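You operate a simulated robot arm through the tools that you are given. There is no shell and no other tool. Be economical: measure what you need, move in short steps, check, and stop when the job is done.

The job below is to be done with a simulated two-armed robot. You get a single attempt, and the scene is never put back.

Task
Pick up the tall green tin from the bottom shelf at the pump end of the workbench with one hand, pass it to the other hand and put it on the top of the low green table. Put one of the twine spools from the middle shelf of the shelf unit on the bottom shelf at the pump end of the workbench. Take the ring on the top of the sack stand lid and put it away on the shelf under the gear case. Do these in any order. Set down upright: tall green tin.

The check looks at the end state, three seconds after you hand in, the way a careful person would. Anything else that was tipped, shoved, dropped, spilled or broken makes it a failure. Lids that push on must go on centred and level and be pressed home; caps that screw on are set level and turned clockwise until they are tight.

Robot
Two 7-joint arms with fingered hands on one trunk, on a base that drives. Base frame: it is fixed to the floor where the robot stands at the start and does not move with it; the origin is under the middle of the robot, x ahead of it, y to its left, z up. Lengths are in mm, angles in rad, forces in N, time in s.
The left shoulder is at the start at [70, 169, 804], the right one opposite. With the tool pointing down near the work surface each hand reaches from about 100 to 500 mm from the robot's upright axis, wherever it stands, measured 20 degrees to its own side. Places, roughly: bottom shelf at the pump end of the workbench [600, 100, 100]; ring [750, 2000, 750]; shelf under the gear case [-1200, 200, 300]; top of the low green table (20x18 cm) [-620, -4460, 760]; twine spool [0, 2750, 750]. Payload 3.4 kg a hand.
The TCP of each hand is the grasp point between the finger pads, 23 mm short of the fingertips. In the tool frame z runs along the fingers and y along their closing line. The gripper opens to 116 mm. The gripper's body begins 65 mm behind the TCP. The gripper is a hand of 4 fingers: y runs from the thumb to the fingers, the wrist lies at [0, 0, -211] in the tool frame, and closing takes about 1.5 s.
Orientation is that of the tool frame in the base frame, as a unit quaternion [w, x, y, z]. With the fingers straight down and closing along the base's y, the tool's x points along the base's -x, its y along +y and its z along -z.

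Tools
- The arms move only by the tool jog_arm. It takes "left_plan", "right_plan" or both (then of equal length, played together; a hand with none holds still); each is one flat list of numbers, 6 for each row, row after row: the shift along the base's x, y, z in cm, then the turn, a rotation vector about the base's x, y, z in rad. In form: [tx, ty, tz, ax, ay, az, tx, ty, tz, ax, ay, az, ...]. A call has 1 to 10 rows; each row is the pose to reach, as a shift and turn from the pose commanded when the call began. "left_claw" and "right_claw" are, for a hand that has rows, the opening, from 0 (shut) to 1 (fully open), set as the call begins (left out, the last holds). Rows are played at 5 a second. More than 50 mm and 0.15 rad between two rows, or a gripper value outside its range, and nothing of the call is played. Where a pose cannot be reached the arm comes as near as it can. A force on the tool above 40 N (or 10 N above the force at the start of the call, whichever is more), or a blocked arm, ends the call early, and 0.2 s more pass. Each finger travels about 153 mm/s and halts on what it meets, pressing with about 21 N; the grip force reading is that of the motor and also rises with nothing between the fingers. The clock runs only during rows and for 0.2 s after the last one: add rows that repeat a pose to give the fingers time. The reply holds the time, the measured pose of the TCP, the force on the tool along the base axes, the opening and the grip force, in the units named above and with some noise, with the torque about the TCP (base axes, N m) and any sound that the robot's microphone picked up.
- Cameras (640 x 400 px; columns grow to the right, rows downward): "scene" is now at [105, -9.4, 991.9]; the picture's right is [-0.17, -0.99, 0.00], its down [-0.92, 0.15, -0.36] and it looks along [0.36, -0.06, -0.93] (base axes); focal length 268 px, centre (320, 200). "left" rides on the left gripper at [-69, 1, -90] in its tool frame; the picture's right is [-0.01, -1.00, 0.00], its down [0.79, -0.01, -0.61] and it looks along [0.61, -0.01, 0.79] (tool axes); focal length 251 px, centre (320, 200). "right" rides on the right gripper at [69, 1, -90] in its tool frame; the picture's right is [-0.01, 1.00, 0.00], its down [-0.79, -0.01, -0.61] and it looks along [-0.61, -0.01, 0.79] (tool axes); focal length 251 px, centre (320, 200). There is no depth. A picture from a camera that has moved, and an enlarged one, comes with that camera's place and axes in the base frame and with its lens.
- camera(camera): a new picture of that camera. The clock stands still meanwhile.
- slide_trunk(by): slides the trunk up (or, below 0, down) by that many mm; the arms and the scene camera ride with it, the base frame stays. It gives what a move gives, with no picture.
- base_move(legs): drives the robot by 1 to 6 legs, each [ahead, left, turn to the left] in mm, mm and rad, along the robot's own axes; the way and the turn of a leg run together, so that a leg with both is an arc; at most 1500 mm and 3.142 rad a leg. The arms and the cameras ride along, it lands a little off, and it stops where it bumps. It gives what a move gives.
- set_fingers(finger1, finger2, finger3, thumb_bend, hand): sets how far each is bent, from 0 (flat) to 1 (curled in); at 0.3 the hand is open as for a grip, at 0.7 the pads meet at the TCP. One left out holds its place. A second passes; each finger stops where it meets its share of the squeeze, and holds until it gets a number again. A gripper value or a shape takes the hand back. It gives what a move gives, with no picture; readings hold the bend of each and the force on the fingers (four entries, about 0 where the hand has none), thumb and palm.
- hand_shape(shape, hand): the hand has 4 fingers and takes this shape, open, in about a second: jaw (thumb against the fingers, like two jaws); tri (thumb and two fingers); tip (a fingertip pinch); poke (one finger out to press); point (the index stretched); flat (the hand flat); cup (the hand cupped); fist (a fist). The gripper value then closes the fingers along that shape, each until it touches; the sizes above hold for jaw. It gives what a move gives, with no picture.
- pan_tilt(pan, tilt): turns the head with the scene camera to pan (to the left, within 1.501 rad either way) and tilt (down, from -0.506 to 1.204), counted from straight ahead of the robot. It gives what a move gives.
- zoom(camera, box): a new picture of the part [left, top, right, bottom] of that camera's present view, enlarged. The clock stands still meanwhile.
- hand_in(): hands the job in; it is judged then, once.

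Work in short steps. Places have to be worked out from the pictures, the camera data and where the tool is seen: move nearer, look again, correct. Check each grasp and each placing, and mend what went wrong. You have 165 turns and 118 pictures in all, those below and enlarged ones among them. Open the grippers and draw the arms clear of the work before you hand the job in, unless the task says otherwise; then end with one line.

The tools are called after "Request:" as name(argument=value, ...) on one line, values as JSON. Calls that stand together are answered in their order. jog_arm: Moves the arms, as the interface text tells. Its arguments: {"type":"object","properties":{"left_plan":{"type":"array","items":{"type":"number"}},"left_claw":{"type":"number"},"right_plan":{"type":"array","items":{"type":"number"}},"right_claw":{"type":"number"}},"required":[]} The other tools are called the same way: slide_trunk (by) slides the trunk up or down; hand_shape (shape, hand) gives the hand a shape; set_fingers (finger1, finger2, finger3, thumb_bend, hand) moves the fingers one by one; base_move (legs) drives the base; pan_tilt (pan, tilt) turns the head that bears the scene camera; camera (camera) takes a picture; zoom (camera, box) takes an enlarged picture of a part of a camera's view; hand_in () hands the job in.

At the start:

```text
time_s: 0.0
left_position: [313.3, 204.9, 436.3]
left_tcp_rot: [-0.001, 0.029, 0.994, 0.102]
left_wrist_force: [0.4, -0.3, 0.0]
left_wrist_torque: [-0.01, -0.02, -0.02]
left_opening: 116.0
left_grasp_force: 0.2
left_shape: jaw
left_bend: [0.3, 0.3, 0.3, 0.3]
left_finger forces: [0.0, 0.1, 0.0, 0.0, 0.1, 0.0]
right_position: [272.2, -81.2, 398.0]
right_tcp_rot: [0.0, 0.001, 1.0, 0.0]
right_wrist_force: [0.3, -0.9, -0.3]
right_wrist_torque: [-0.02, -0.02, 0.0]
right_opening: 115.9
right_grasp_force: 0.1
right_shape: jaw
right_bend: [0.3, 0.3, 0.3, 0.3]
right_finger forces: [0.1, 0.0, 0.0, 0.0, 0.0, 0.0]
trunk travel left (down, up): [-311.0, 629.0]
robot x, y, heading: [-2.4, 2.7, 0.001]
head pan, tilt: [-0.166, 1.201]
```

scene: 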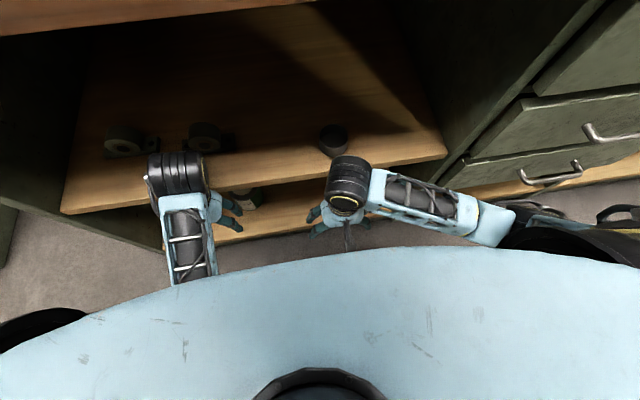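
right: 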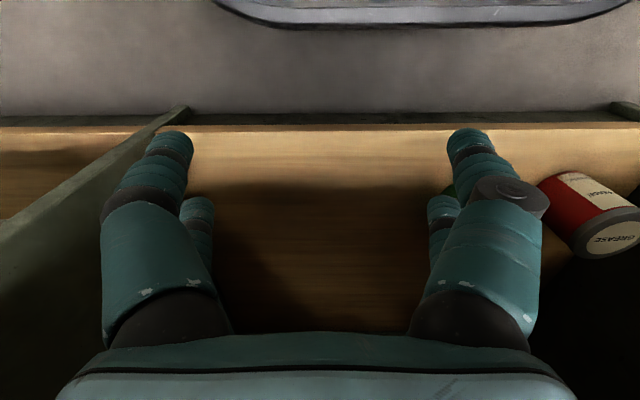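
left: 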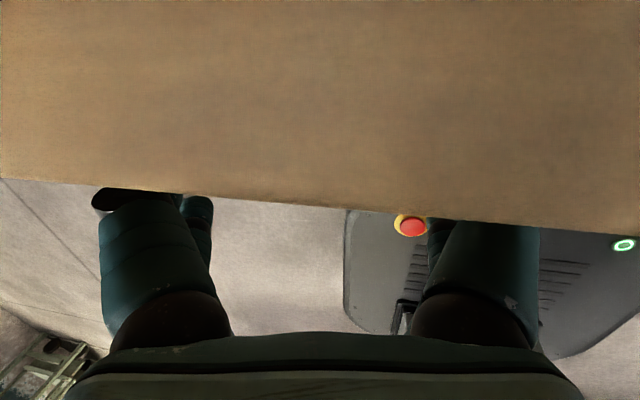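

The shelf is in front of me and the arms hang before it. First I look ahead with the head to map the workbench.

Request:
pan_tilt(pan=0, tilt=0.7)

Request:
camera(camera="scene")

```text
time_s: 0.9
left_position: [311.7, 205.0, 436.3]
left_tcp_rot: [-0.001, 0.03, 0.994, 0.104]
left_wrist_force: [-0.1, -0.3, -0.5]
left_wrist_torque: [-0.03, 0.05, 0.01]
left_opening: 116.1
left_grasp_force: 0.1
left_shape: jaw
left_bend: [0.3, 0.3, 0.3, 0.3]
left_finger forces: [0.0, 0.0, 0.0, 0.1, 0.1, 0.0]
right_position: [272.3, -81.9, 398.6]
right_tcp_rot: [-0.001, 0.0, 1.0, 0.001]
right_wrist_force: [-0.1, 0.0, -0.1]
right_wrist_torque: [0.01, -0.01, 0.0]
right_opening: 115.8
right_grasp_force: 0.0
right_shape: jaw
right_bend: [0.3, 0.3, 0.3, 0.3]
right_finger forces: [0.1, 0.0, 0.0, 0.0, 0.1, 0.0]
trunk travel left (down, up): [-311.0, 629.0]
robot x, y, heading: [-2.2, -3.7, 0.002]
head pan, tilt: [0.0, 0.7]
```

```text
114 pictures are left
camera scene: at [134.8, -0.1, 1027.8], right [0.0, -1.0, 0.0], down [-0.64, 0.0, -0.76], along [0.76, 0.0, -0.64], focal length 268 px, centre (320, 200)
```

scene: 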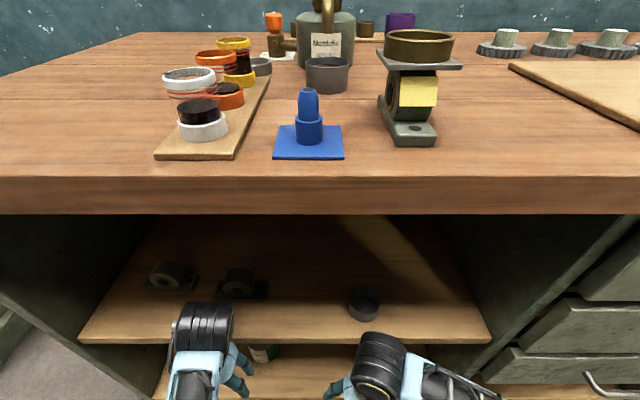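

I judge both shelf edges at x≈355, with the bottom shelf at z≈100 and the middle one at z≈490; the left hand is just in front of the edge. I back off, lower the trunk, and look in at the bottom shelf.

Request:
base_move(legs=[[-350, 0, 0]])

Request:
slide_trunk(by=-250)

Request:
camera(camera="scene")

```text
time_s: 3.2
left_position: [-39.5, 206.0, 435.6]
left_tcp_rot: [-0.001, 0.027, 0.994, 0.104]
left_wrist_force: [-0.2, 0.2, 0.6]
left_wrist_torque: [-0.01, 0.0, 0.02]
left_opening: 116.1
left_grasp_force: 0.1
left_shape: jaw
left_bend: [0.3, 0.3, 0.3, 0.3]
left_finger forces: [0.0, 0.1, 0.0, 0.1, 0.0, 0.0]
right_position: [-79.6, -80.1, 397.9]
right_tcp_rot: [0.0, -0.002, 1.0, -0.001]
right_wrist_force: [-1.0, 0.1, 0.8]
right_wrist_torque: [0.0, 0.01, 0.04]
right_opening: 115.8
right_grasp_force: 0.0
right_shape: jaw
right_bend: [0.3, 0.3, 0.3, 0.3]
right_finger forces: [0.0, 0.0, 0.0, 0.1, 0.1, 0.0]
trunk travel left (down, up): [-311.0, 629.0]
robot x, y, heading: [-355.2, 0.7, 0.01]
head pan, tilt: [0.0, 0.7]
```

```text
time_s: 4.7
left_position: [-40.3, 206.6, 297.2]
left_tcp_rot: [0.001, 0.027, 0.994, 0.105]
left_wrist_force: [0.4, -1.2, 0.3]
left_wrist_torque: [-0.01, -0.05, 0.0]
left_opening: 116.0
left_grasp_force: 0.1
left_shape: jaw
left_bend: [0.3, 0.3, 0.3, 0.3]
left_finger forces: [0.1, 0.1, 0.0, 0.0, 0.0, 0.0]
right_position: [-77.4, -81.6, 261.7]
right_tcp_rot: [0.003, -0.004, 1.0, 0.002]
right_wrist_force: [-2.8, -8.0, 21.4]
right_wrist_torque: [1.39, 0.49, 0.35]
right_opening: 115.4
right_grasp_force: 0.0
right_shape: jaw
right_bend: [0.31, 0.3, 0.3, 0.3]
right_finger forces: [0.0, 0.0, 0.1, 0.1, 0.1, 0.0]
trunk travel left (down, up): [-172.0, 768.0]
robot x, y, heading: [-354.6, -5.6, 0.002]
head pan, tilt: [0.0, 0.7]
stopped: the force on the tool passed its limit at 62 N (the readings are from after the stop); the commanded pose is now the measured one
```

```text
113 pictures are left
camera scene: at [-217.5, -0.4, 888.5], right [0.01, -1.0, 0.0], down [-0.64, 0.0, -0.77], along [0.77, 0.0, -0.64], focal length 268 px, centre (320, 200)
```

scene: 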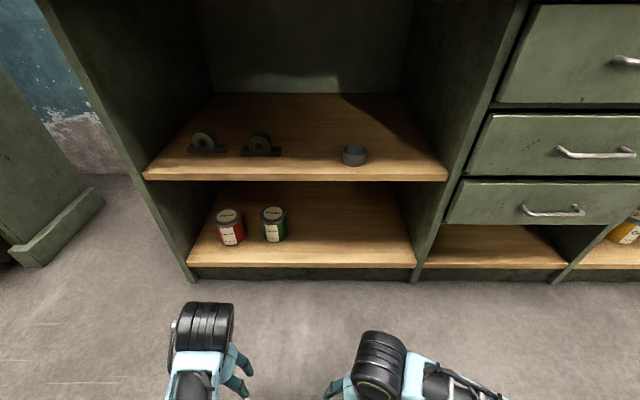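

The right hand touched the robot's own base cover; nothing else. The green tin stands about [500,168] with the red one to its left; I zoom for accuracy.

Request:
zoom(camera="scene", box=[190, 170, 350, 270])

Request:
jog_arm(right_plan=[0, 0, 5, 0, 0, 0])

```text
4.00 times, centred on (270, 220) of scene
camera zoom: at [-217.5, -0.4, 888.5], right [0.01, -1.0, 0.0], down [-0.64, 0.0, -0.77], along [0.77, 0.0, -0.64], focal length 1074 px, centre (520, 120)
```

zoom: 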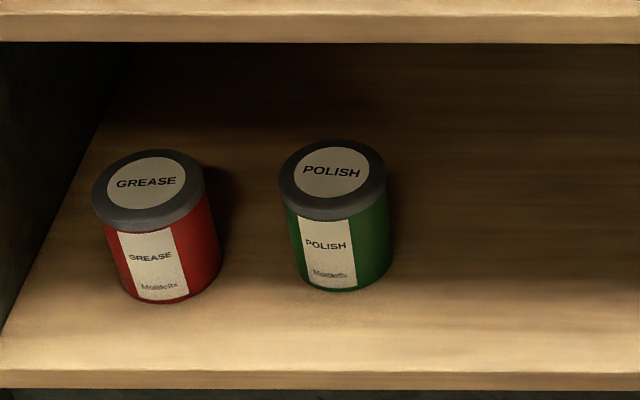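

```text
time_s: 5.1
left_position: [-40.2, 206.5, 296.1]
left_tcp_rot: [-0.001, 0.028, 0.994, 0.106]
left_wrist_force: [0.0, -0.2, 0.0]
left_wrist_torque: [-0.03, 0.04, 0.0]
left_opening: 116.1
left_grasp_force: 0.0
left_shape: jaw
left_bend: [0.3, 0.3, 0.3, 0.3]
left_finger forces: [0.0, 0.0, 0.1, 0.1, 0.0, 0.0]
right_position: [-79.4, -79.9, 311.2]
right_tcp_rot: [0.002, -0.003, 1.0, 0.001]
right_wrist_force: [0.7, 0.2, -0.4]
right_wrist_torque: [0.04, -0.01, -0.01]
right_opening: 116.1
right_grasp_force: 0.0
right_shape: jaw
right_bend: [0.3, 0.3, 0.3, 0.3]
right_finger forces: [0.0, 0.0, 0.1, 0.0, 0.0, 0.0]
trunk travel left (down, up): [-172.0, 768.0]
robot x, y, heading: [-350.6, 1.0, 0.012]
head pan, tilt: [0.0, 0.7]
```

The lid reads POLISH on a tin about 100 mm tall and 92 mm wide, near [503,173], shelf at z≈115. I pitch the left hand to point forward and 30° down, closing along y.

Request:
jog_arm(left_plan=[1, -0.4, 0.5, -0.0275, -0.13, -0.0074, 2, -0.8, 1, -0.055, -0.26, -0.0148, 3, -1.2, 1.5, -0.0825, -0.39, -0.022, 4, -1.6, 2, -0.11, -0.52, -0.0295, 5, -2, 2, -0.1375, -0.65, -0.037, 6, -2.4, 2, -0.165, -0.78, -0.044, 7.5, -2.9, 2, -0.1925, -0.91, -0.0516, 9, -3.4, 2, -0.22, -1.041, -0.059, 9, -3.4, 2, -0.22, -1.041, -0.059])

Request:
camera(camera="scene")

```text
time_s: 7.1
left_position: [43.6, 176.4, 307.8]
left_tcp_rot: [0.495, 0.05, 0.867, 0.014]
left_wrist_force: [-0.1, -0.5, 0.2]
left_wrist_torque: [-0.02, -0.05, -0.01]
left_opening: 115.9
left_grasp_force: 0.0
left_shape: jaw
left_bend: [0.3, 0.3, 0.3, 0.3]
left_finger forces: [0.0, 0.1, 0.0, 0.0, 0.1, 0.0]
right_position: [-78.8, -80.7, 312.0]
right_tcp_rot: [0.003, -0.004, 1.0, 0.002]
right_wrist_force: [0.5, 0.5, 0.5]
right_wrist_torque: [0.01, -0.03, 0.02]
right_opening: 116.4
right_grasp_force: 0.0
right_shape: jaw
right_bend: [0.3, 0.3, 0.3, 0.3]
right_finger forces: [0.0, 0.1, 0.1, 0.1, 0.0, 0.0]
trunk travel left (down, up): [-172.0, 768.0]
robot x, y, heading: [-350.6, 0.2, 0.002]
head pan, tilt: [0.0, 0.7]
```

```text
111 pictures are left
camera scene: at [-216.4, -0.3, 888.6], right [0.01, -1.0, 0.0], down [-0.64, 0.0, -0.76], along [0.76, 0.0, -0.64], focal length 268 px, centre (320, 200)
```

scene: 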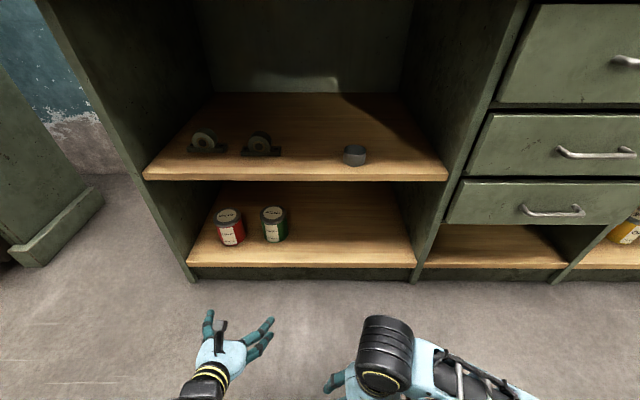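

The hand opens forward. I extend it low ahead (TCP toward z≈170) and recheck orientation before driving in.

Request:
jog_arm(left_plan=[3, 0, -3, 0, 0, 0, 6, 0, -6, 0, 0, 0, 9, 0, -9, 0, 0, 0, 9, 0, -13, 0, 0, 0, 9, 0, -13, 0, 0, 0])

```text
time_s: 7.5
left_position: [69.2, 185.7, 280.0]
left_tcp_rot: [0.493, 0.068, 0.867, 0.031]
left_wrist_force: [-0.3, 0.6, 0.3]
left_wrist_torque: [0.03, 0.0, -0.01]
left_opening: 115.7
left_grasp_force: 0.1
left_shape: jaw
left_bend: [0.3, 0.3, 0.3, 0.3]
left_finger forces: [0.0, 0.1, 0.0, 0.1, 0.0, 0.0]
right_position: [-79.3, -80.8, 311.3]
right_tcp_rot: [0.003, -0.004, 1.0, 0.002]
right_wrist_force: [0.4, 0.8, 1.7]
right_wrist_torque: [-0.01, 0.06, 0.01]
right_opening: 116.0
right_grasp_force: 0.0
right_shape: jaw
right_bend: [0.3, 0.3, 0.3, 0.3]
right_finger forces: [0.1, 0.0, 0.0, 0.0, 0.0, 0.1]
trunk travel left (down, up): [-172.0, 768.0]
robot x, y, heading: [-351.3, 0.4, 0.003]
head pan, tilt: [0.0, 0.7]
stopped in row 2 (left hand): the arm was blocked; the commanded pose is now the measured one
```

The left arm got blocked, probably by its own body. I look at the arm.

Request:
pan_tilt(pan=0.9, tilt=1.2)

Request:
camera(camera="scene")

```text
time_s: 8.7
left_position: [68.2, 185.5, 279.3]
left_tcp_rot: [0.493, 0.068, 0.867, 0.03]
left_wrist_force: [0.0, 0.1, 0.2]
left_wrist_torque: [0.0, 0.0, -0.05]
left_opening: 116.0
left_grasp_force: 0.0
left_shape: jaw
left_bend: [0.3, 0.3, 0.3, 0.3]
left_finger forces: [0.0, 0.0, 0.1, 0.0, 0.1, 0.0]
right_position: [-77.6, -79.4, 311.9]
right_tcp_rot: [0.003, -0.003, 1.0, 0.002]
right_wrist_force: [0.2, -0.9, 0.5]
right_wrist_torque: [-0.02, -0.01, 0.02]
right_opening: 115.9
right_grasp_force: 0.1
right_shape: jaw
right_bend: [0.3, 0.3, 0.3, 0.3]
right_finger forces: [0.1, 0.0, 0.1, 0.0, 0.1, 0.1]
trunk travel left (down, up): [-172.0, 768.0]
robot x, y, heading: [-354.3, 0.2, 0.01]
head pan, tilt: [0.901, 1.201]
```

```text
110 pictures are left
camera scene: at [-266.9, 43.2, 852.6], right [0.79, -0.62, 0.0], down [-0.58, -0.73, -0.36], along [0.22, 0.29, -0.93], focal length 268 px, centre (320, 200)
```

scene: 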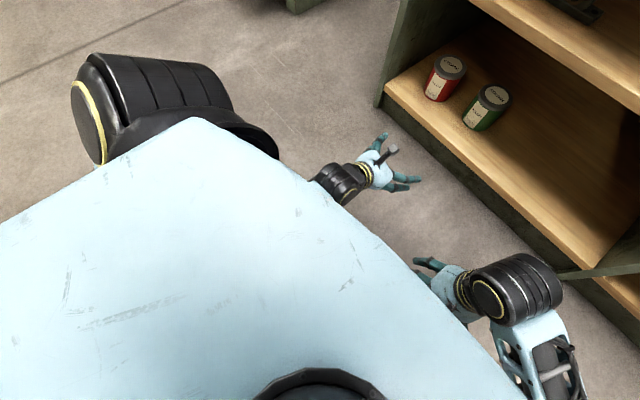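

The arm is very folded. I raise the trunk so it can straighten, then retry with intermediate correction of the roll.

Request:
slide_trunk(by=120)

Request:
jog_arm(left_plan=[3, -0.2, -1, 0, 0, 0, 6, -0.5, -2, 0, 0, 0, 9, -1, -4, 0, 0, 0, 10, -1, -8, 0, 0, 0, 10, -1, -12, 0, 0, 0, 10, -1, -16, 0, 0, 0, 10, -1, -16, 0, 0, 0])

```text
time_s: 10.2
left_position: [68.3, 185.9, 398.4]
left_tcp_rot: [0.493, 0.069, 0.867, 0.028]
left_wrist_force: [0.8, 0.7, 0.1]
left_wrist_torque: [0.0, -0.02, 0.0]
left_opening: 115.8
left_grasp_force: 0.1
left_shape: jaw
left_bend: [0.3, 0.3, 0.3, 0.3]
left_finger forces: [0.1, 0.0, 0.0, 0.1, 0.0, 0.0]
right_position: [-79.4, -80.5, 431.3]
right_tcp_rot: [0.002, -0.004, 1.0, 0.001]
right_wrist_force: [-0.1, 0.6, -0.2]
right_wrist_torque: [0.01, 0.02, 0.01]
right_opening: 115.8
right_grasp_force: 0.1
right_shape: jaw
right_bend: [0.3, 0.3, 0.3, 0.3]
right_finger forces: [0.0, 0.0, 0.1, 0.0, 0.0, 0.0]
trunk travel left (down, up): [-292.0, 648.0]
robot x, y, heading: [-351.7, 0.4, 0.004]
head pan, tilt: [0.901, 1.201]
```

```text
time_s: 11.8
left_position: [167.7, 177.1, 239.0]
left_tcp_rot: [0.493, 0.066, 0.867, 0.029]
left_wrist_force: [-0.6, 0.4, -0.4]
left_wrist_torque: [0.03, -0.03, 0.0]
left_opening: 116.1
left_grasp_force: 0.0
left_shape: jaw
left_bend: [0.3, 0.3, 0.3, 0.3]
left_finger forces: [0.0, 0.0, 0.0, 0.0, 0.0, 0.0]
right_position: [-78.9, -82.3, 431.4]
right_tcp_rot: [0.003, -0.004, 1.0, 0.002]
right_wrist_force: [-0.3, -0.3, 0.6]
right_wrist_torque: [-0.02, 0.0, -0.02]
right_opening: 115.9
right_grasp_force: 0.1
right_shape: jaw
right_bend: [0.3, 0.3, 0.3, 0.3]
right_finger forces: [0.0, 0.1, 0.1, 0.1, 0.0, 0.1]
trunk travel left (down, up): [-292.0, 648.0]
robot x, y, heading: [-347.7, -3.8, 0.003]
head pan, tilt: [0.901, 1.201]
```

Now reached. I correct the residual roll/yaw and go down to z≈165.

Request:
jog_arm(left_plan=[0, -0.2, -2.5, -0.058, -0.006, 0.043, 0, -0.5, -5, -0.116, -0.013, 0.085, 0, -0.5, -7.4, -0.116, -0.013, 0.085, 0, -0.5, -7.4, -0.116, -0.013, 0.085])

Request:
base_move(legs=[[220, 0, 0]])

Request:
pan_tilt(pan=0.3, tilt=0.8)

Request:
camera(camera="scene")

Request:
camera(camera="left")

```text
time_s: 12.8
left_position: [169.3, 176.7, 172.0]
left_tcp_rot: [0.5, 0.001, 0.866, 0.001]
left_wrist_force: [-0.7, 0.2, -0.4]
left_wrist_torque: [0.01, 0.0, 0.0]
left_opening: 116.1
left_grasp_force: 0.1
left_shape: jaw
left_bend: [0.3, 0.3, 0.3, 0.3]
left_finger forces: [0.0, 0.0, 0.0, 0.0, 0.1, 0.0]
left hand out of reach, approached as far as the arm can: row 3, 4
right_position: [-79.3, -81.0, 431.8]
right_tcp_rot: [0.003, -0.004, 1.0, 0.002]
right_wrist_force: [-0.5, -0.3, -0.4]
right_wrist_torque: [0.0, 0.0, 0.0]
right_opening: 115.8
right_grasp_force: 0.1
right_shape: jaw
right_bend: [0.3, 0.3, 0.3, 0.3]
right_finger forces: [0.0, 0.0, 0.0, 0.0, 0.0, 0.0]
trunk travel left (down, up): [-292.0, 648.0]
robot x, y, heading: [-349.2, -3.8, 0.004]
head pan, tilt: [0.901, 1.201]
```

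```text
time_s: 14.5
left_position: [387.4, 174.1, 170.9]
left_tcp_rot: [0.499, 0.004, 0.867, -0.001]
left_wrist_force: [-0.7, -0.4, 0.2]
left_wrist_torque: [-0.01, 0.04, 0.02]
left_opening: 116.1
left_grasp_force: 0.1
left_shape: jaw
left_bend: [0.3, 0.3, 0.3, 0.3]
left_finger forces: [0.0, 0.1, 0.0, 0.0, 0.0, 0.0]
right_position: [138.8, -81.2, 430.3]
right_tcp_rot: [0.003, 0.0, 1.0, 0.001]
right_wrist_force: [0.4, 0.6, 0.8]
right_wrist_torque: [-0.01, 0.01, 0.01]
right_opening: 115.7
right_grasp_force: 0.0
right_shape: jaw
right_bend: [0.3, 0.3, 0.3, 0.3]
right_finger forces: [0.0, 0.0, 0.1, 0.0, 0.0, 0.0]
trunk travel left (down, up): [-292.0, 648.0]
robot x, y, heading: [-135.4, 1.5, -0.001]
head pan, tilt: [0.901, 1.201]
```

```text
time_s: 15.5
left_position: [387.8, 173.7, 172.6]
left_tcp_rot: [0.5, 0.005, 0.866, -0.001]
left_wrist_force: [-0.1, 0.6, 0.3]
left_wrist_torque: [-0.04, -0.03, 0.02]
left_opening: 116.0
left_grasp_force: 0.0
left_shape: jaw
left_bend: [0.3, 0.3, 0.3, 0.3]
left_finger forces: [0.1, 0.1, 0.0, 0.0, 0.1, 0.1]
right_position: [138.4, -80.8, 431.3]
right_tcp_rot: [0.002, -0.001, 1.0, 0.002]
right_wrist_force: [-1.0, 0.2, 0.2]
right_wrist_torque: [-0.02, 0.0, 0.01]
right_opening: 116.0
right_grasp_force: 0.0
right_shape: jaw
right_bend: [0.3, 0.3, 0.3, 0.3]
right_finger forces: [0.0, 0.0, 0.1, 0.0, 0.1, 0.1]
trunk travel left (down, up): [-292.0, 648.0]
robot x, y, heading: [-133.2, 1.0, -0.005]
head pan, tilt: [0.3, 0.799]
```

```text
109 pictures are left
camera scene: at [-6.7, 23.3, 1000.3], right [0.3, -0.96, 0.0], down [-0.69, -0.21, -0.7], along [0.67, 0.21, -0.72], focal length 268 px, centre (320, 200)
```

scene: 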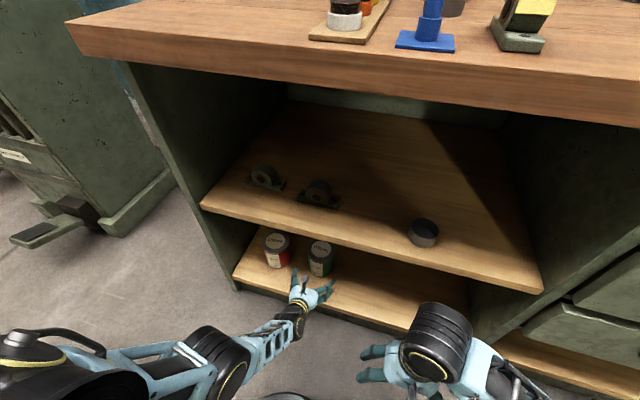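

```text
108 pictures are left
camera left: at [343.4, 174.6, 276.0], right [0.0, -1.0, 0.0], down [-0.92, 0.0, -0.38], along [0.38, -0.01, -0.92], focal length 251 px, centre (320, 200)
```

left: 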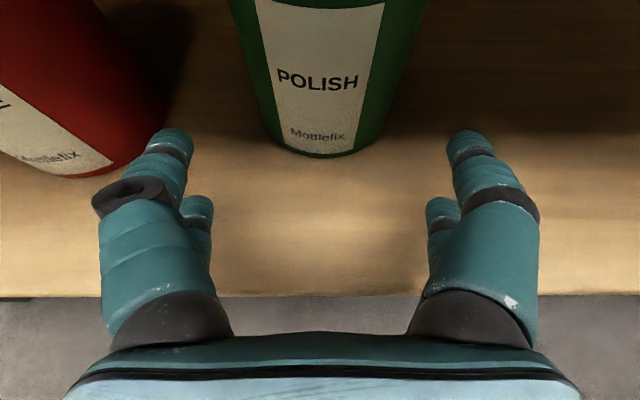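

The tin's near edge is x≈444, so centre ≈[488,172.5]; the hand is aligned. I lower 13 mm by trunk and drive forward 60 mm, then check.

Request:
slide_trunk(by=-13)

Request:
base_move(legs=[[60, 0, 0]])

Request:
camera(camera="left")

```text
time_s: 16.1
left_position: [387.9, 173.4, 160.3]
left_tcp_rot: [0.501, 0.003, 0.865, 0.0]
left_wrist_force: [1.1, 1.2, 8.2]
left_wrist_torque: [-0.45, -0.07, 0.15]
left_opening: 115.8
left_grasp_force: 0.1
left_shape: jaw
left_bend: [0.3, 0.3, 0.3, 0.3]
left_finger forces: [0.1, 1.3, 7.0, 0.0, 0.0, 0.1]
right_position: [136.6, -81.1, 418.8]
right_tcp_rot: [0.002, 0.0, 1.0, 0.001]
right_wrist_force: [-0.5, -0.3, 0.7]
right_wrist_torque: [0.02, 0.0, 0.0]
right_opening: 115.7
right_grasp_force: 0.0
right_shape: jaw
right_bend: [0.3, 0.3, 0.3, 0.3]
right_finger forces: [0.1, 0.0, 0.0, 0.0, 0.1, 0.0]
trunk travel left (down, up): [-279.0, 661.0]
robot x, y, heading: [-132.2, -1.0, -0.004]
head pan, tilt: [0.3, 0.799]
```

```text
time_s: 17.1
left_position: [448.0, 173.8, 160.0]
left_tcp_rot: [0.501, 0.005, 0.865, -0.001]
left_wrist_force: [-0.5, -0.8, 6.2]
left_wrist_torque: [-0.15, -0.01, 0.04]
left_opening: 115.9
left_grasp_force: 0.1
left_shape: jaw
left_bend: [0.3, 0.27, 0.26, 0.3]
left_finger forces: [0.1, 2.0, 3.8, 0.1, 0.1, 0.1]
right_position: [197.6, -81.3, 419.8]
right_tcp_rot: [0.003, -0.001, 1.0, 0.001]
right_wrist_force: [0.5, 0.0, 0.1]
right_wrist_torque: [0.0, -0.01, 0.0]
right_opening: 115.8
right_grasp_force: 0.1
right_shape: jaw
right_bend: [0.3, 0.3, 0.3, 0.3]
right_finger forces: [0.1, 0.0, 0.1, 0.0, 0.0, 0.0]
trunk travel left (down, up): [-279.0, 661.0]
robot x, y, heading: [-73.0, -0.8, 0.003]
head pan, tilt: [0.3, 0.799]
```

```text
107 pictures are left
camera left: at [402.9, 174.5, 263.7], right [0.0, -1.0, 0.0], down [-0.92, 0.0, -0.39], along [0.39, -0.01, -0.92], focal length 251 px, centre (320, 200)
```

left: 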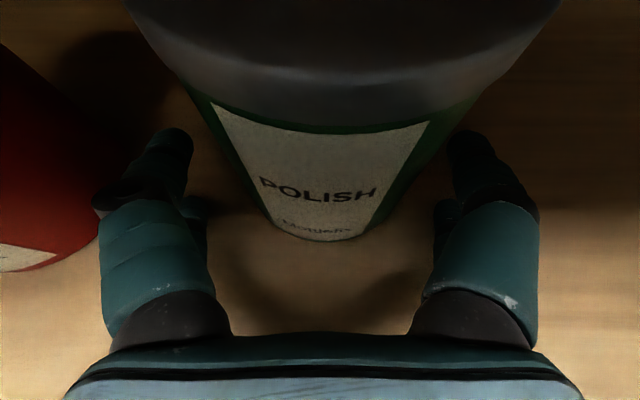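

Fingers brush the shelf, so I raise 8 mm; tin centre ≈[485,172]. Then drive 25 mm further and check before closing.

Request:
slide_trunk(by=8)

Request:
base_move(legs=[[25, 0, 0]])

Request:
camera(camera="left")

```text
time_s: 17.6
left_position: [446.4, 173.3, 166.9]
left_tcp_rot: [0.5, 0.004, 0.866, 0.0]
left_wrist_force: [0.1, 0.0, -1.0]
left_wrist_torque: [-0.01, 0.0, -0.01]
left_opening: 116.2
left_grasp_force: 0.1
left_shape: jaw
left_bend: [0.3, 0.3, 0.3, 0.3]
left_finger forces: [0.0, 0.1, 0.0, 0.0, 0.1, 0.0]
right_position: [198.0, -81.0, 427.8]
right_tcp_rot: [0.003, -0.001, 1.0, 0.001]
right_wrist_force: [0.5, -0.6, 0.5]
right_wrist_torque: [-0.01, -0.01, 0.0]
right_opening: 116.1
right_grasp_force: 0.0
right_shape: jaw
right_bend: [0.3, 0.3, 0.3, 0.3]
right_finger forces: [0.0, 0.1, 0.0, 0.0, 0.0, 0.0]
trunk travel left (down, up): [-287.0, 653.0]
robot x, y, heading: [-73.8, 2.0, 0.003]
head pan, tilt: [0.3, 0.799]
```

```text
time_s: 18.4
left_position: [472.5, 174.9, 166.7]
left_tcp_rot: [0.499, 0.004, 0.866, -0.001]
left_wrist_force: [0.8, -0.3, 0.6]
left_wrist_torque: [-0.03, 0.0, 0.03]
left_opening: 116.0
left_grasp_force: 0.1
left_shape: jaw
left_bend: [0.3, 0.3, 0.3, 0.3]
left_finger forces: [0.1, 0.0, 0.0, 0.0, 0.2, 0.0]
right_position: [222.7, -81.7, 426.5]
right_tcp_rot: [0.003, -0.001, 1.0, 0.002]
right_wrist_force: [-0.1, 0.0, -0.1]
right_wrist_torque: [0.02, -0.01, -0.01]
right_opening: 115.8
right_grasp_force: 0.1
right_shape: jaw
right_bend: [0.3, 0.3, 0.3, 0.3]
right_finger forces: [0.0, 0.0, 0.0, 0.1, 0.1, 0.0]
trunk travel left (down, up): [-287.0, 653.0]
robot x, y, heading: [-49.7, 1.3, 0.0]
head pan, tilt: [0.3, 0.799]
```

```text
106 pictures are left
camera left: at [428.0, 174.5, 271.2], right [0.0, -1.0, 0.01], down [-0.92, 0.0, -0.38], along [0.38, -0.01, -0.92], focal length 251 px, centre (320, 200)
```

left: 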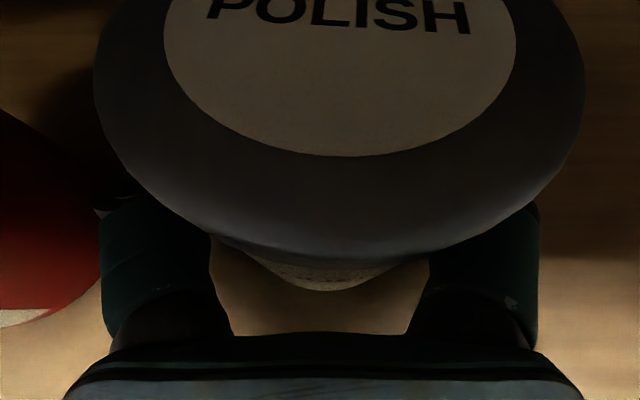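

The tin sits between the fingers (top z≈235, lid ≈95 mm wide). I close the left hand.

Request:
jog_arm(left_plan=[0, 0, 0, 0, 0, 0, 0, 0, 0, 0, 0, 0, 0, 0, 0, 0, 0, 0, 0, 0, 0, 0, 0, 0, 0, 0, 0, 0, 0, 0, 0, 0, 0, 0, 0, 0, 0, 0, 0, 0, 0, 0, 0, 0, 0, 0, 0, 0], left_claw=0)

Request:
camera(camera="left")

```text
time_s: 20.2
left_position: [472.3, 173.5, 166.4]
left_tcp_rot: [0.5, 0.005, 0.866, -0.001]
left_wrist_force: [0.8, -2.2, 0.5]
left_wrist_torque: [0.16, 0.19, 0.02]
left_opening: 90.9
left_grasp_force: 21.2
left_shape: jaw
left_bend: [0.67, 0.66, 0.58, 0.56]
left_finger forces: [24.4, 20.4, 20.0, 0.0, 27.7, 0.1]
right_position: [222.7, -81.2, 427.8]
right_tcp_rot: [0.003, -0.001, 1.0, 0.002]
right_wrist_force: [-0.5, 0.8, 0.0]
right_wrist_torque: [0.01, -0.01, 0.01]
right_opening: 116.0
right_grasp_force: 0.1
right_shape: jaw
right_bend: [0.3, 0.3, 0.3, 0.3]
right_finger forces: [0.0, 0.0, 0.1, 0.0, 0.0, 0.0]
trunk travel left (down, up): [-287.0, 653.0]
robot x, y, heading: [-49.9, 1.9, -0.004]
head pan, tilt: [0.3, 0.799]
```

```text
105 pictures are left
camera left: at [427.9, 174.5, 271.3], right [0.0, -1.0, 0.01], down [-0.92, 0.0, -0.39], along [0.39, -0.01, -0.92], focal length 251 px, centre (320, 200)
```

left: 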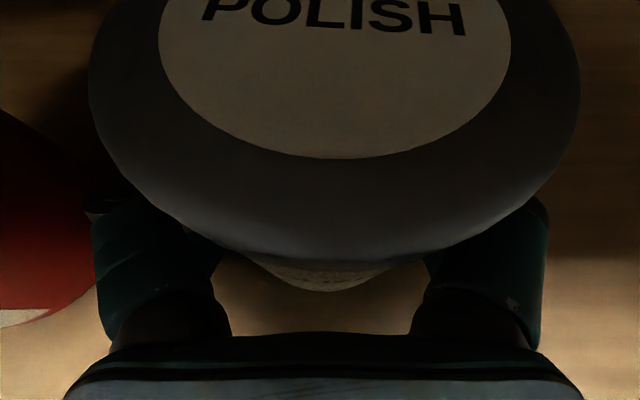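

The grip is firm at 91 mm with all fingers pressing. I lift with the trunk by 35 mm.

Request:
slide_trunk(by=35)

Request:
base_move(legs=[[-350, 0, 0]])

Request:
slide_trunk(by=200)

Request:
camera(camera="scene")

```text
time_s: 21.0
left_position: [471.4, 174.4, 201.8]
left_tcp_rot: [0.498, 0.004, 0.867, -0.001]
left_wrist_force: [0.2, 0.6, -7.5]
left_wrist_torque: [0.03, 0.08, 0.0]
left_opening: 90.6
left_grasp_force: 21.0
left_shape: jaw
left_bend: [0.67, 0.66, 0.58, 0.56]
left_finger forces: [25.6, 21.0, 19.5, 0.0, 27.1, 0.0]
right_position: [221.0, -81.8, 461.5]
right_tcp_rot: [0.001, -0.001, 1.0, 0.001]
right_wrist_force: [-0.7, 0.8, 0.0]
right_wrist_torque: [-0.02, 0.02, 0.02]
right_opening: 115.8
right_grasp_force: 0.1
right_shape: jaw
right_bend: [0.3, 0.3, 0.3, 0.3]
right_finger forces: [0.1, 0.0, 0.0, 0.1, 0.1, 0.0]
trunk travel left (down, up): [-322.0, 618.0]
robot x, y, heading: [-51.7, -0.8, 0.0]
head pan, tilt: [0.3, 0.799]
```

```text
time_s: 23.3
left_position: [126.4, 174.3, 202.7]
left_tcp_rot: [0.5, 0.004, 0.866, -0.001]
left_wrist_force: [0.6, -0.2, -6.9]
left_wrist_torque: [0.0, 0.05, 0.02]
left_opening: 90.8
left_grasp_force: 21.0
left_shape: jaw
left_bend: [0.67, 0.66, 0.58, 0.56]
left_finger forces: [25.5, 21.1, 19.5, 0.0, 27.1, 0.1]
right_position: [-121.5, -80.5, 462.3]
right_tcp_rot: [0.002, -0.001, 1.0, 0.002]
right_wrist_force: [0.4, 0.0, 0.9]
right_wrist_torque: [-0.03, -0.03, -0.04]
right_opening: 115.8
right_grasp_force: 0.1
right_shape: jaw
right_bend: [0.3, 0.3, 0.3, 0.3]
right_finger forces: [0.1, 0.0, 0.1, 0.0, 0.0, 0.0]
trunk travel left (down, up): [-322.0, 618.0]
robot x, y, heading: [-392.6, -1.7, 0.001]
head pan, tilt: [0.3, 0.799]
```

```text
time_s: 25.5
left_position: [127.6, 173.9, 401.5]
left_tcp_rot: [0.499, 0.004, 0.867, -0.001]
left_wrist_force: [0.2, -0.5, -6.2]
left_wrist_torque: [-0.01, 0.08, 0.01]
left_opening: 90.5
left_grasp_force: 21.0
left_shape: jaw
left_bend: [0.67, 0.66, 0.58, 0.56]
left_finger forces: [25.7, 21.0, 19.5, 0.1, 27.0, 0.0]
right_position: [-121.5, -80.2, 662.1]
right_tcp_rot: [0.001, 0.0, 1.0, 0.002]
right_wrist_force: [0.5, 0.0, 0.8]
right_wrist_torque: [-0.01, -0.02, 0.02]
right_opening: 116.2
right_grasp_force: 0.0
right_shape: jaw
right_bend: [0.3, 0.3, 0.3, 0.3]
right_finger forces: [0.1, 0.0, 0.1, 0.0, 0.0, 0.0]
trunk travel left (down, up): [-522.0, 418.0]
robot x, y, heading: [-398.8, 0.3, 0.001]
head pan, tilt: [0.3, 0.799]
```

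```text
104 pictures are left
camera scene: at [-266.4, 23.6, 1230.1], right [0.3, -0.96, 0.0], down [-0.69, -0.21, -0.7], along [0.67, 0.21, -0.72], focal length 268 px, centre (320, 200)
```

scene: 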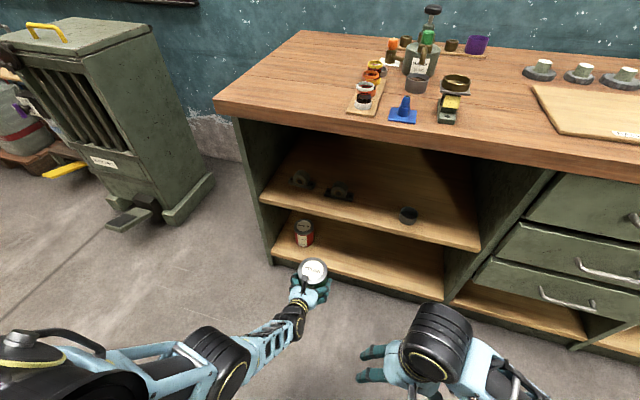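

Tin held firmly (lid top ≈68 mm above left TCP, centre ≈13 mm ahead of it). Next I bring it to the middle at mid height, moving the right hand up and aside at the same time.

Request:
jog_arm(left_plan=[-1, -1, 2.4, 0, 0, 0, -2, -2, 4.8, 0, 0, 0, -3, -3.5, 7.2, 0, 0, 0, -4, -5, 9.6, 0, 0, 0, -5, -6.5, 12, 0, 0, 0, -6, -8, 14.4, 0, 0, 0, -7, -9.5, 16.8, 0, 0, 0, -8, -11, 19.2, 0, 0, 0, -9, -12.5, 21.6, 0, 0, 0, -10, -14, 24, 0, 0, 0], right_plan=[0, -1, 2, 0, 0, 0, 0, -2, 4, 0, 0, 0, 0, -3, 6, 0, 0, 0, 0, -4, 8, 0, 0, 0, 0, -5, 10, 0, 0, 0, 0, -6, 12, 0, 0, 0, 0, -7, 14, 0, 0, 0, 0, -8, 16, 0, 0, 0, 0, -8, 17, 0, 0, 0, 0, -8, 18, 0, 0, 0])

Request:
pan_tilt(pan=0, tilt=0.9)

Request:
camera(camera="scene")

```text
time_s: 26.5
left_position: [92.4, 206.3, 484.9]
left_tcp_rot: [0.501, 0.066, 0.86, 0.069]
left_wrist_force: [0.1, -0.4, -6.7]
left_wrist_torque: [0.04, 0.1, -0.02]
left_opening: 89.2
left_grasp_force: 20.6
left_shape: jaw
left_bend: [0.68, 0.66, 0.59, 0.57]
left_finger forces: [25.0, 20.6, 20.6, 0.0, 26.3, 0.0]
right_position: [-122.5, -119.9, 737.8]
right_tcp_rot: [0.002, -0.001, 1.0, 0.001]
right_wrist_force: [0.6, 0.7, 1.3]
right_wrist_torque: [-0.01, 0.02, 0.01]
right_opening: 116.1
right_grasp_force: 0.0
right_shape: jaw
right_bend: [0.3, 0.3, 0.3, 0.3]
right_finger forces: [0.0, 0.0, 0.0, 0.1, 0.0, 0.0]
right hand out of reach, approached as far as the arm can: row 5
trunk travel left (down, up): [-522.0, 418.0]
robot x, y, heading: [-395.5, -1.3, -0.006]
head pan, tilt: [0.3, 0.799]
stopped in row 5 (left hand): the arm was blocked; the commanded pose is now the measured one
```

```text
time_s: 27.3
left_position: [92.1, 208.2, 485.2]
left_tcp_rot: [0.502, 0.065, 0.859, 0.07]
left_wrist_force: [0.3, -0.2, -7.0]
left_wrist_torque: [0.06, 0.1, 0.0]
left_opening: 89.5
left_grasp_force: 21.4
left_shape: jaw
left_bend: [0.68, 0.66, 0.59, 0.57]
left_finger forces: [25.1, 20.6, 20.7, 0.1, 26.3, 0.0]
right_position: [-121.4, -118.7, 736.8]
right_tcp_rot: [0.002, -0.002, 1.0, 0.002]
right_wrist_force: [0.7, -0.3, 0.5]
right_wrist_torque: [-0.01, 0.02, -0.01]
right_opening: 116.0
right_grasp_force: 0.0
right_shape: jaw
right_bend: [0.3, 0.3, 0.3, 0.3]
right_finger forces: [0.0, 0.0, 0.1, 0.0, 0.1, 0.0]
trunk travel left (down, up): [-522.0, 418.0]
robot x, y, heading: [-394.4, -5.3, -0.005]
head pan, tilt: [0.0, 0.901]
```

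```text
103 pictures are left
camera scene: at [-268.2, 0.0, 1222.3], right [0.0, -1.0, 0.0], down [-0.78, 0.0, -0.62], along [0.62, 0.0, -0.78], focal length 268 px, centre (320, 200)
```

scene: 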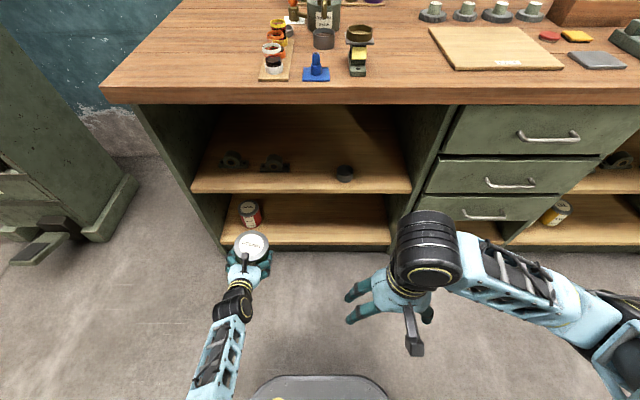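

The left arm can't fold inward in that attitude. I yaw the left hand inward (about −0.8 rad) around its wrist, levelling the tin again.

Request:
jog_arm(left_plan=[-0.5, -2, 0, -0.029, 0.014, -0.126, -1.2, -4.2, 0, -0.057, 0.028, -0.252, -2, -6.5, 0, -0.086, 0.042, -0.378, -3, -8.8, 0, -0.115, 0.057, -0.504, -4, -11, 0, -0.143, 0.071, -0.63, -5, -13, 0, -0.172, 0.085, -0.756, -5, -13, 0, -0.172, 0.085, -0.756])

Request:
camera(camera="scene")

```text
time_s: 28.9
left_position: [41.9, 78.8, 486.3]
left_tcp_rot: [0.46, 0.337, 0.797, -0.197]
left_wrist_force: [-0.5, 1.0, -6.7]
left_wrist_torque: [0.08, 0.03, -0.01]
left_opening: 89.2
left_grasp_force: 20.5
left_shape: jaw
left_bend: [0.68, 0.66, 0.59, 0.57]
left_finger forces: [24.7, 19.7, 19.4, 0.0, 24.9, 0.0]
right_position: [-122.8, -119.1, 738.7]
right_tcp_rot: [0.002, -0.002, 1.0, 0.002]
right_wrist_force: [0.3, 0.5, 0.5]
right_wrist_torque: [0.02, -0.01, -0.01]
right_opening: 116.0
right_grasp_force: 0.0
right_shape: jaw
right_bend: [0.3, 0.3, 0.3, 0.3]
right_finger forces: [0.1, 0.0, 0.0, 0.0, 0.0, 0.0]
trunk travel left (down, up): [-522.0, 418.0]
robot x, y, heading: [-396.9, 1.4, 0.002]
head pan, tilt: [0.0, 0.901]
```

```text
102 pictures are left
camera scene: at [-268.7, -0.1, 1222.4], right [0.0, -1.0, 0.0], down [-0.78, 0.0, -0.62], along [0.62, 0.0, -0.78], focal length 268 px, centre (320, 200)
```

scene: 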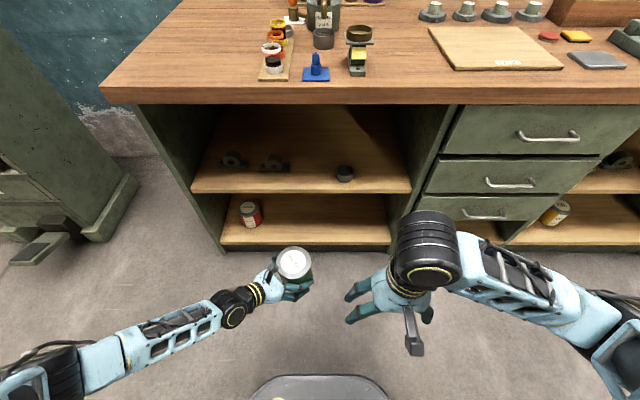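

Tin centre is now ≈[46,70] with top ≈z 554. I bring the right hand over it, yawed so its fingers match the left fingers' sides and leaning away from the left palm/camera.

Request:
jog_arm(right_plan=[2.8, 2, 0, 0.02, 0.047, -0.113, 5.6, 4, 0, 0.04, 0.094, -0.226, 8.4, 6, 0, 0.06, 0.141, -0.339, 11.2, 8, 0, 0.08, 0.188, -0.452, 14, 10, 0, 0.1, 0.236, -0.565, 16.8, 12.5, -1, 0.12, 0.283, -0.678, 19.8, 15.5, -2.5, 0.14, 0.33, -0.791, 19.8, 15.9, -5, 0.14, 0.33, -0.791, 19.8, 15.9, -7, 0.14, 0.33, -0.791, 19.8, 15.9, -7, 0.14, 0.33, -0.791])

Request:
camera(camera="right")

Request:
camera(camera="scene")

```text
time_s: 31.1
left_position: [42.3, 77.3, 484.9]
left_tcp_rot: [0.46, 0.338, 0.797, -0.197]
left_wrist_force: [-0.4, -0.1, -7.0]
left_wrist_torque: [0.06, 0.04, -0.01]
left_opening: 89.7
left_grasp_force: 20.8
left_shape: jaw
left_bend: [0.68, 0.66, 0.59, 0.57]
left_finger forces: [24.7, 19.7, 19.4, 0.0, 25.0, 0.1]
right_position: [76.6, 40.0, 668.3]
right_tcp_rot: [-0.158, 0.382, 0.908, 0.068]
right_wrist_force: [-0.6, 0.0, -1.2]
right_wrist_torque: [0.01, 0.0, -0.02]
right_opening: 116.0
right_grasp_force: 0.1
right_shape: jaw
right_bend: [0.3, 0.3, 0.3, 0.3]
right_finger forces: [0.0, 0.1, 0.0, 0.0, 0.0, 0.0]
trunk travel left (down, up): [-522.0, 418.0]
robot x, y, heading: [-394.9, -1.4, 0.005]
head pan, tilt: [0.0, 0.901]
```

```text
101 pictures are left
camera right: at [52.6, 64.4, 775.3], right [0.72, 0.69, 0.0], down [0.66, -0.69, 0.3], along [0.21, -0.22, -0.95], focal length 251 px, centre (320, 200)
```

right: 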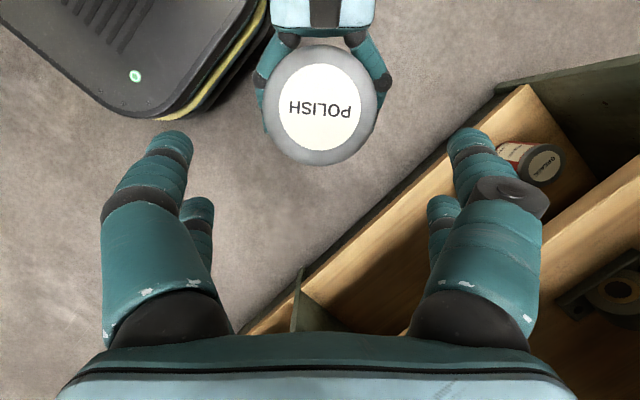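

```text
100 pictures are left
camera scene: at [-268.3, -0.3, 1222.3], right [0.0, -1.0, 0.0], down [-0.78, 0.0, -0.62], along [0.62, 0.0, -0.78], focal length 268 px, centre (320, 200)
```

scene: 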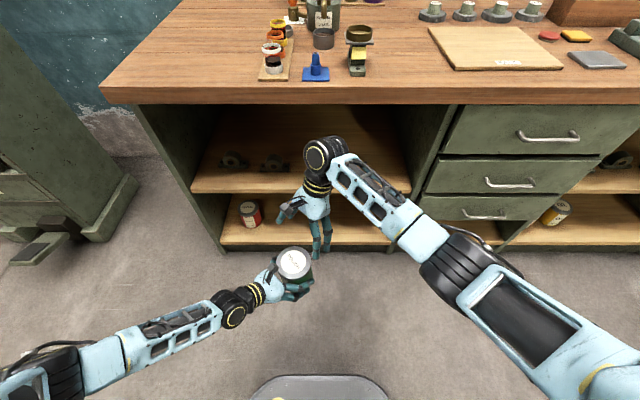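

Lid centre computed at [44,73], top z≈558, exactly centred between the fingers. I descend along the tool axis to TCP z≈548.

Request:
jog_arm(right_plan=[-0.8, 0.8, -3, 0, 0, 0, -1.6, 1.6, -6, 0, 0, 0, -2.4, 2.4, -9, 0, 0, 0, -3.26, 3.3, -11.5, 0, 0, 0, -3.26, 3.3, -11.5, 0, 0, 0])

Request:
camera(camera="right")

Request:
zoom(camera="scene", box=[220, 180, 380, 320])

```text
time_s: 32.3
left_position: [41.6, 77.5, 485.7]
left_tcp_rot: [0.46, 0.337, 0.798, -0.196]
left_wrist_force: [-0.3, -0.1, -6.5]
left_wrist_torque: [0.11, 0.02, -0.01]
left_opening: 89.4
left_grasp_force: 21.1
left_shape: jaw
left_bend: [0.68, 0.66, 0.59, 0.57]
left_finger forces: [24.6, 19.7, 19.4, 0.0, 24.9, 0.0]
right_position: [42.3, 72.5, 553.8]
right_tcp_rot: [-0.158, 0.382, 0.908, 0.069]
right_wrist_force: [0.8, -0.7, 0.7]
right_wrist_torque: [0.02, -0.05, -0.02]
right_opening: 115.9
right_grasp_force: 0.0
right_shape: jaw
right_bend: [0.3, 0.3, 0.3, 0.3]
right_finger forces: [0.0, 0.0, 0.0, 0.0, 0.0, 0.0]
trunk travel left (down, up): [-522.0, 418.0]
robot x, y, heading: [-389.7, 0.0, 0.002]
head pan, tilt: [0.0, 0.901]
```

```text
99 pictures are left
camera right: at [19.1, 97.5, 660.7], right [0.72, 0.69, 0.0], down [0.66, -0.69, 0.3], along [0.21, -0.22, -0.95], focal length 251 px, centre (320, 200)
```

right: 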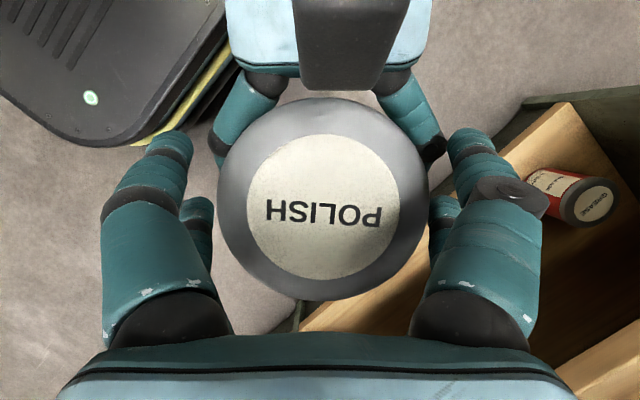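

```text
2.86 times, centred on (300, 250) of scene
camera zoom: at [-268.2, -0.3, 1222.3], right [0.0, -1.0, 0.0], down [-0.78, 0.0, -0.62], along [0.62, 0.0, -0.78], focal length 767 px, centre (377, 57)
```

zoom: 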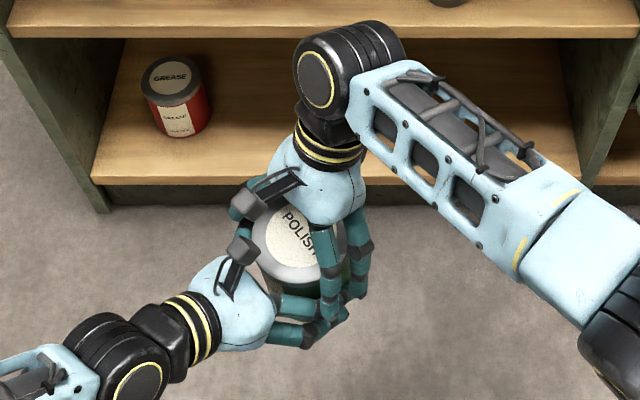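

Lid top is at z≈553, equal to the right TCP; I go 12 mm deeper along the tool axis and then close the right hand.

Request:
jog_arm(right_plan=[-0.1, 0.1, -0.6, 0, 0, 0, -0.15, 0.15, -1.2, 0, 0, 0, -0.15, 0.15, -1.2, 0, 0, 0])

Request:
jog_arm(right_plan=[0, 0, 0, 0, 0, 0, 0, 0, 0, 0, 0, 0, 0, 0, 0, 0, 0, 0, 0, 0, 0, 0, 0, 0, 0, 0, 0, 0, 0, 0, 0, 0, 0, 0, 0, 0, 0, 0, 0, 0, 0, 0, 0, 0, 0, 0, 0, 0], right_claw=0)

Request:
zoom(camera="scene", box=[220, 180, 380, 320])

```text
time_s: 33.1
left_position: [42.8, 78.0, 486.0]
left_tcp_rot: [0.459, 0.338, 0.798, -0.196]
left_wrist_force: [0.2, 0.5, -8.4]
left_wrist_torque: [0.0, -0.01, -0.01]
left_opening: 89.3
left_grasp_force: 21.2
left_shape: jaw
left_bend: [0.68, 0.66, 0.59, 0.57]
left_finger forces: [24.7, 19.7, 19.3, 0.0, 25.0, 0.1]
right_position: [41.3, 73.7, 541.5]
right_tcp_rot: [-0.157, 0.382, 0.908, 0.068]
right_wrist_force: [0.4, -0.3, 0.4]
right_wrist_torque: [0.04, -0.01, -0.03]
right_opening: 116.2
right_grasp_force: 0.0
right_shape: jaw
right_bend: [0.3, 0.3, 0.3, 0.3]
right_finger forces: [0.1, 0.0, 0.1, 0.1, 0.0, 0.1]
trunk travel left (down, up): [-522.0, 418.0]
robot x, y, heading: [-393.8, -1.1, 0.002]
head pan, tilt: [0.0, 0.901]
```

```text
time_s: 34.9
left_position: [41.3, 78.9, 484.8]
left_tcp_rot: [0.459, 0.338, 0.798, -0.196]
left_wrist_force: [-5.1, 4.2, -26.8]
left_wrist_torque: [-0.65, -0.64, 0.11]
left_opening: 89.8
left_grasp_force: 21.2
left_shape: jaw
left_bend: [0.67, 0.66, 0.59, 0.57]
left_finger forces: [29.0, 20.7, 19.2, 0.0, 31.1, 0.1]
right_position: [41.5, 73.3, 542.0]
right_tcp_rot: [-0.158, 0.382, 0.908, 0.069]
right_wrist_force: [4.3, -3.4, 19.0]
right_wrist_torque: [0.59, 0.36, -0.17]
right_opening: 94.0
right_grasp_force: 21.2
right_shape: jaw
right_bend: [0.5, 0.61, 0.62, 0.57]
right_finger forces: [0.1, 21.7, 21.1, 0.1, 0.1, 0.1]
trunk travel left (down, up): [-522.0, 418.0]
robot x, y, heading: [-391.6, -2.9, -0.003]
head pan, tilt: [0.0, 0.901]
```

```text
2.86 times, centred on (300, 250) of scene
camera zoom: at [-268.2, -0.2, 1222.3], right [0.0, -1.0, 0.0], down [-0.78, 0.0, -0.62], along [0.62, 0.0, -0.78], focal length 767 px, centre (377, 57)
```

zoom: 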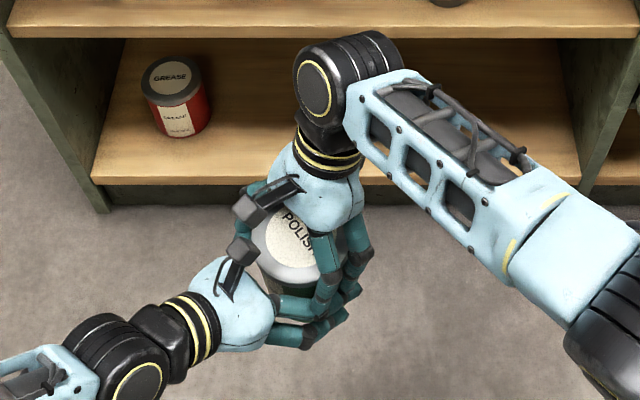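

The right thumb reads no force and there is a vertical push, so I inspect with the right camera.

Request:
camera(camera="right")

Request:
camera(camera="left")

```text
96 pictures are left
camera right: at [19.0, 98.9, 648.6], right [0.72, 0.69, 0.0], down [0.66, -0.69, 0.3], along [0.21, -0.22, -0.95], focal length 251 px, centre (320, 200)
```

right: 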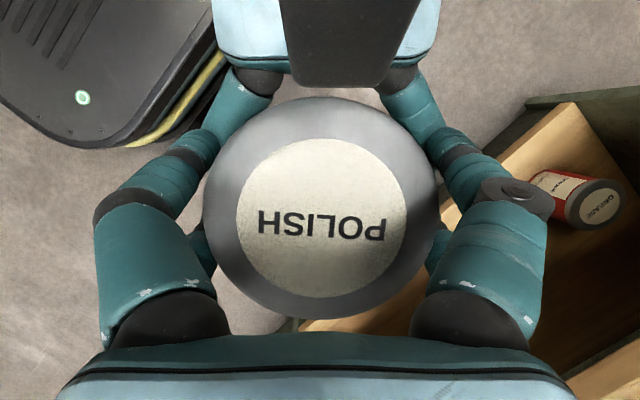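

```text
95 pictures are left
camera left: at [11.6, 109.9, 589.2], right [-0.72, -0.7, 0.01], down [-0.65, 0.66, -0.38], along [0.26, -0.28, -0.92], focal length 251 px, centre (320, 200)
```

left: 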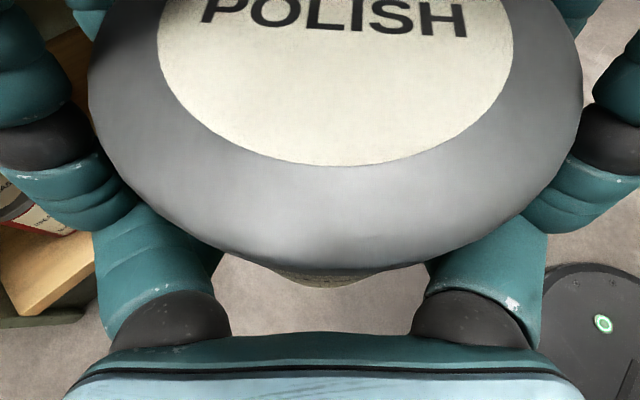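

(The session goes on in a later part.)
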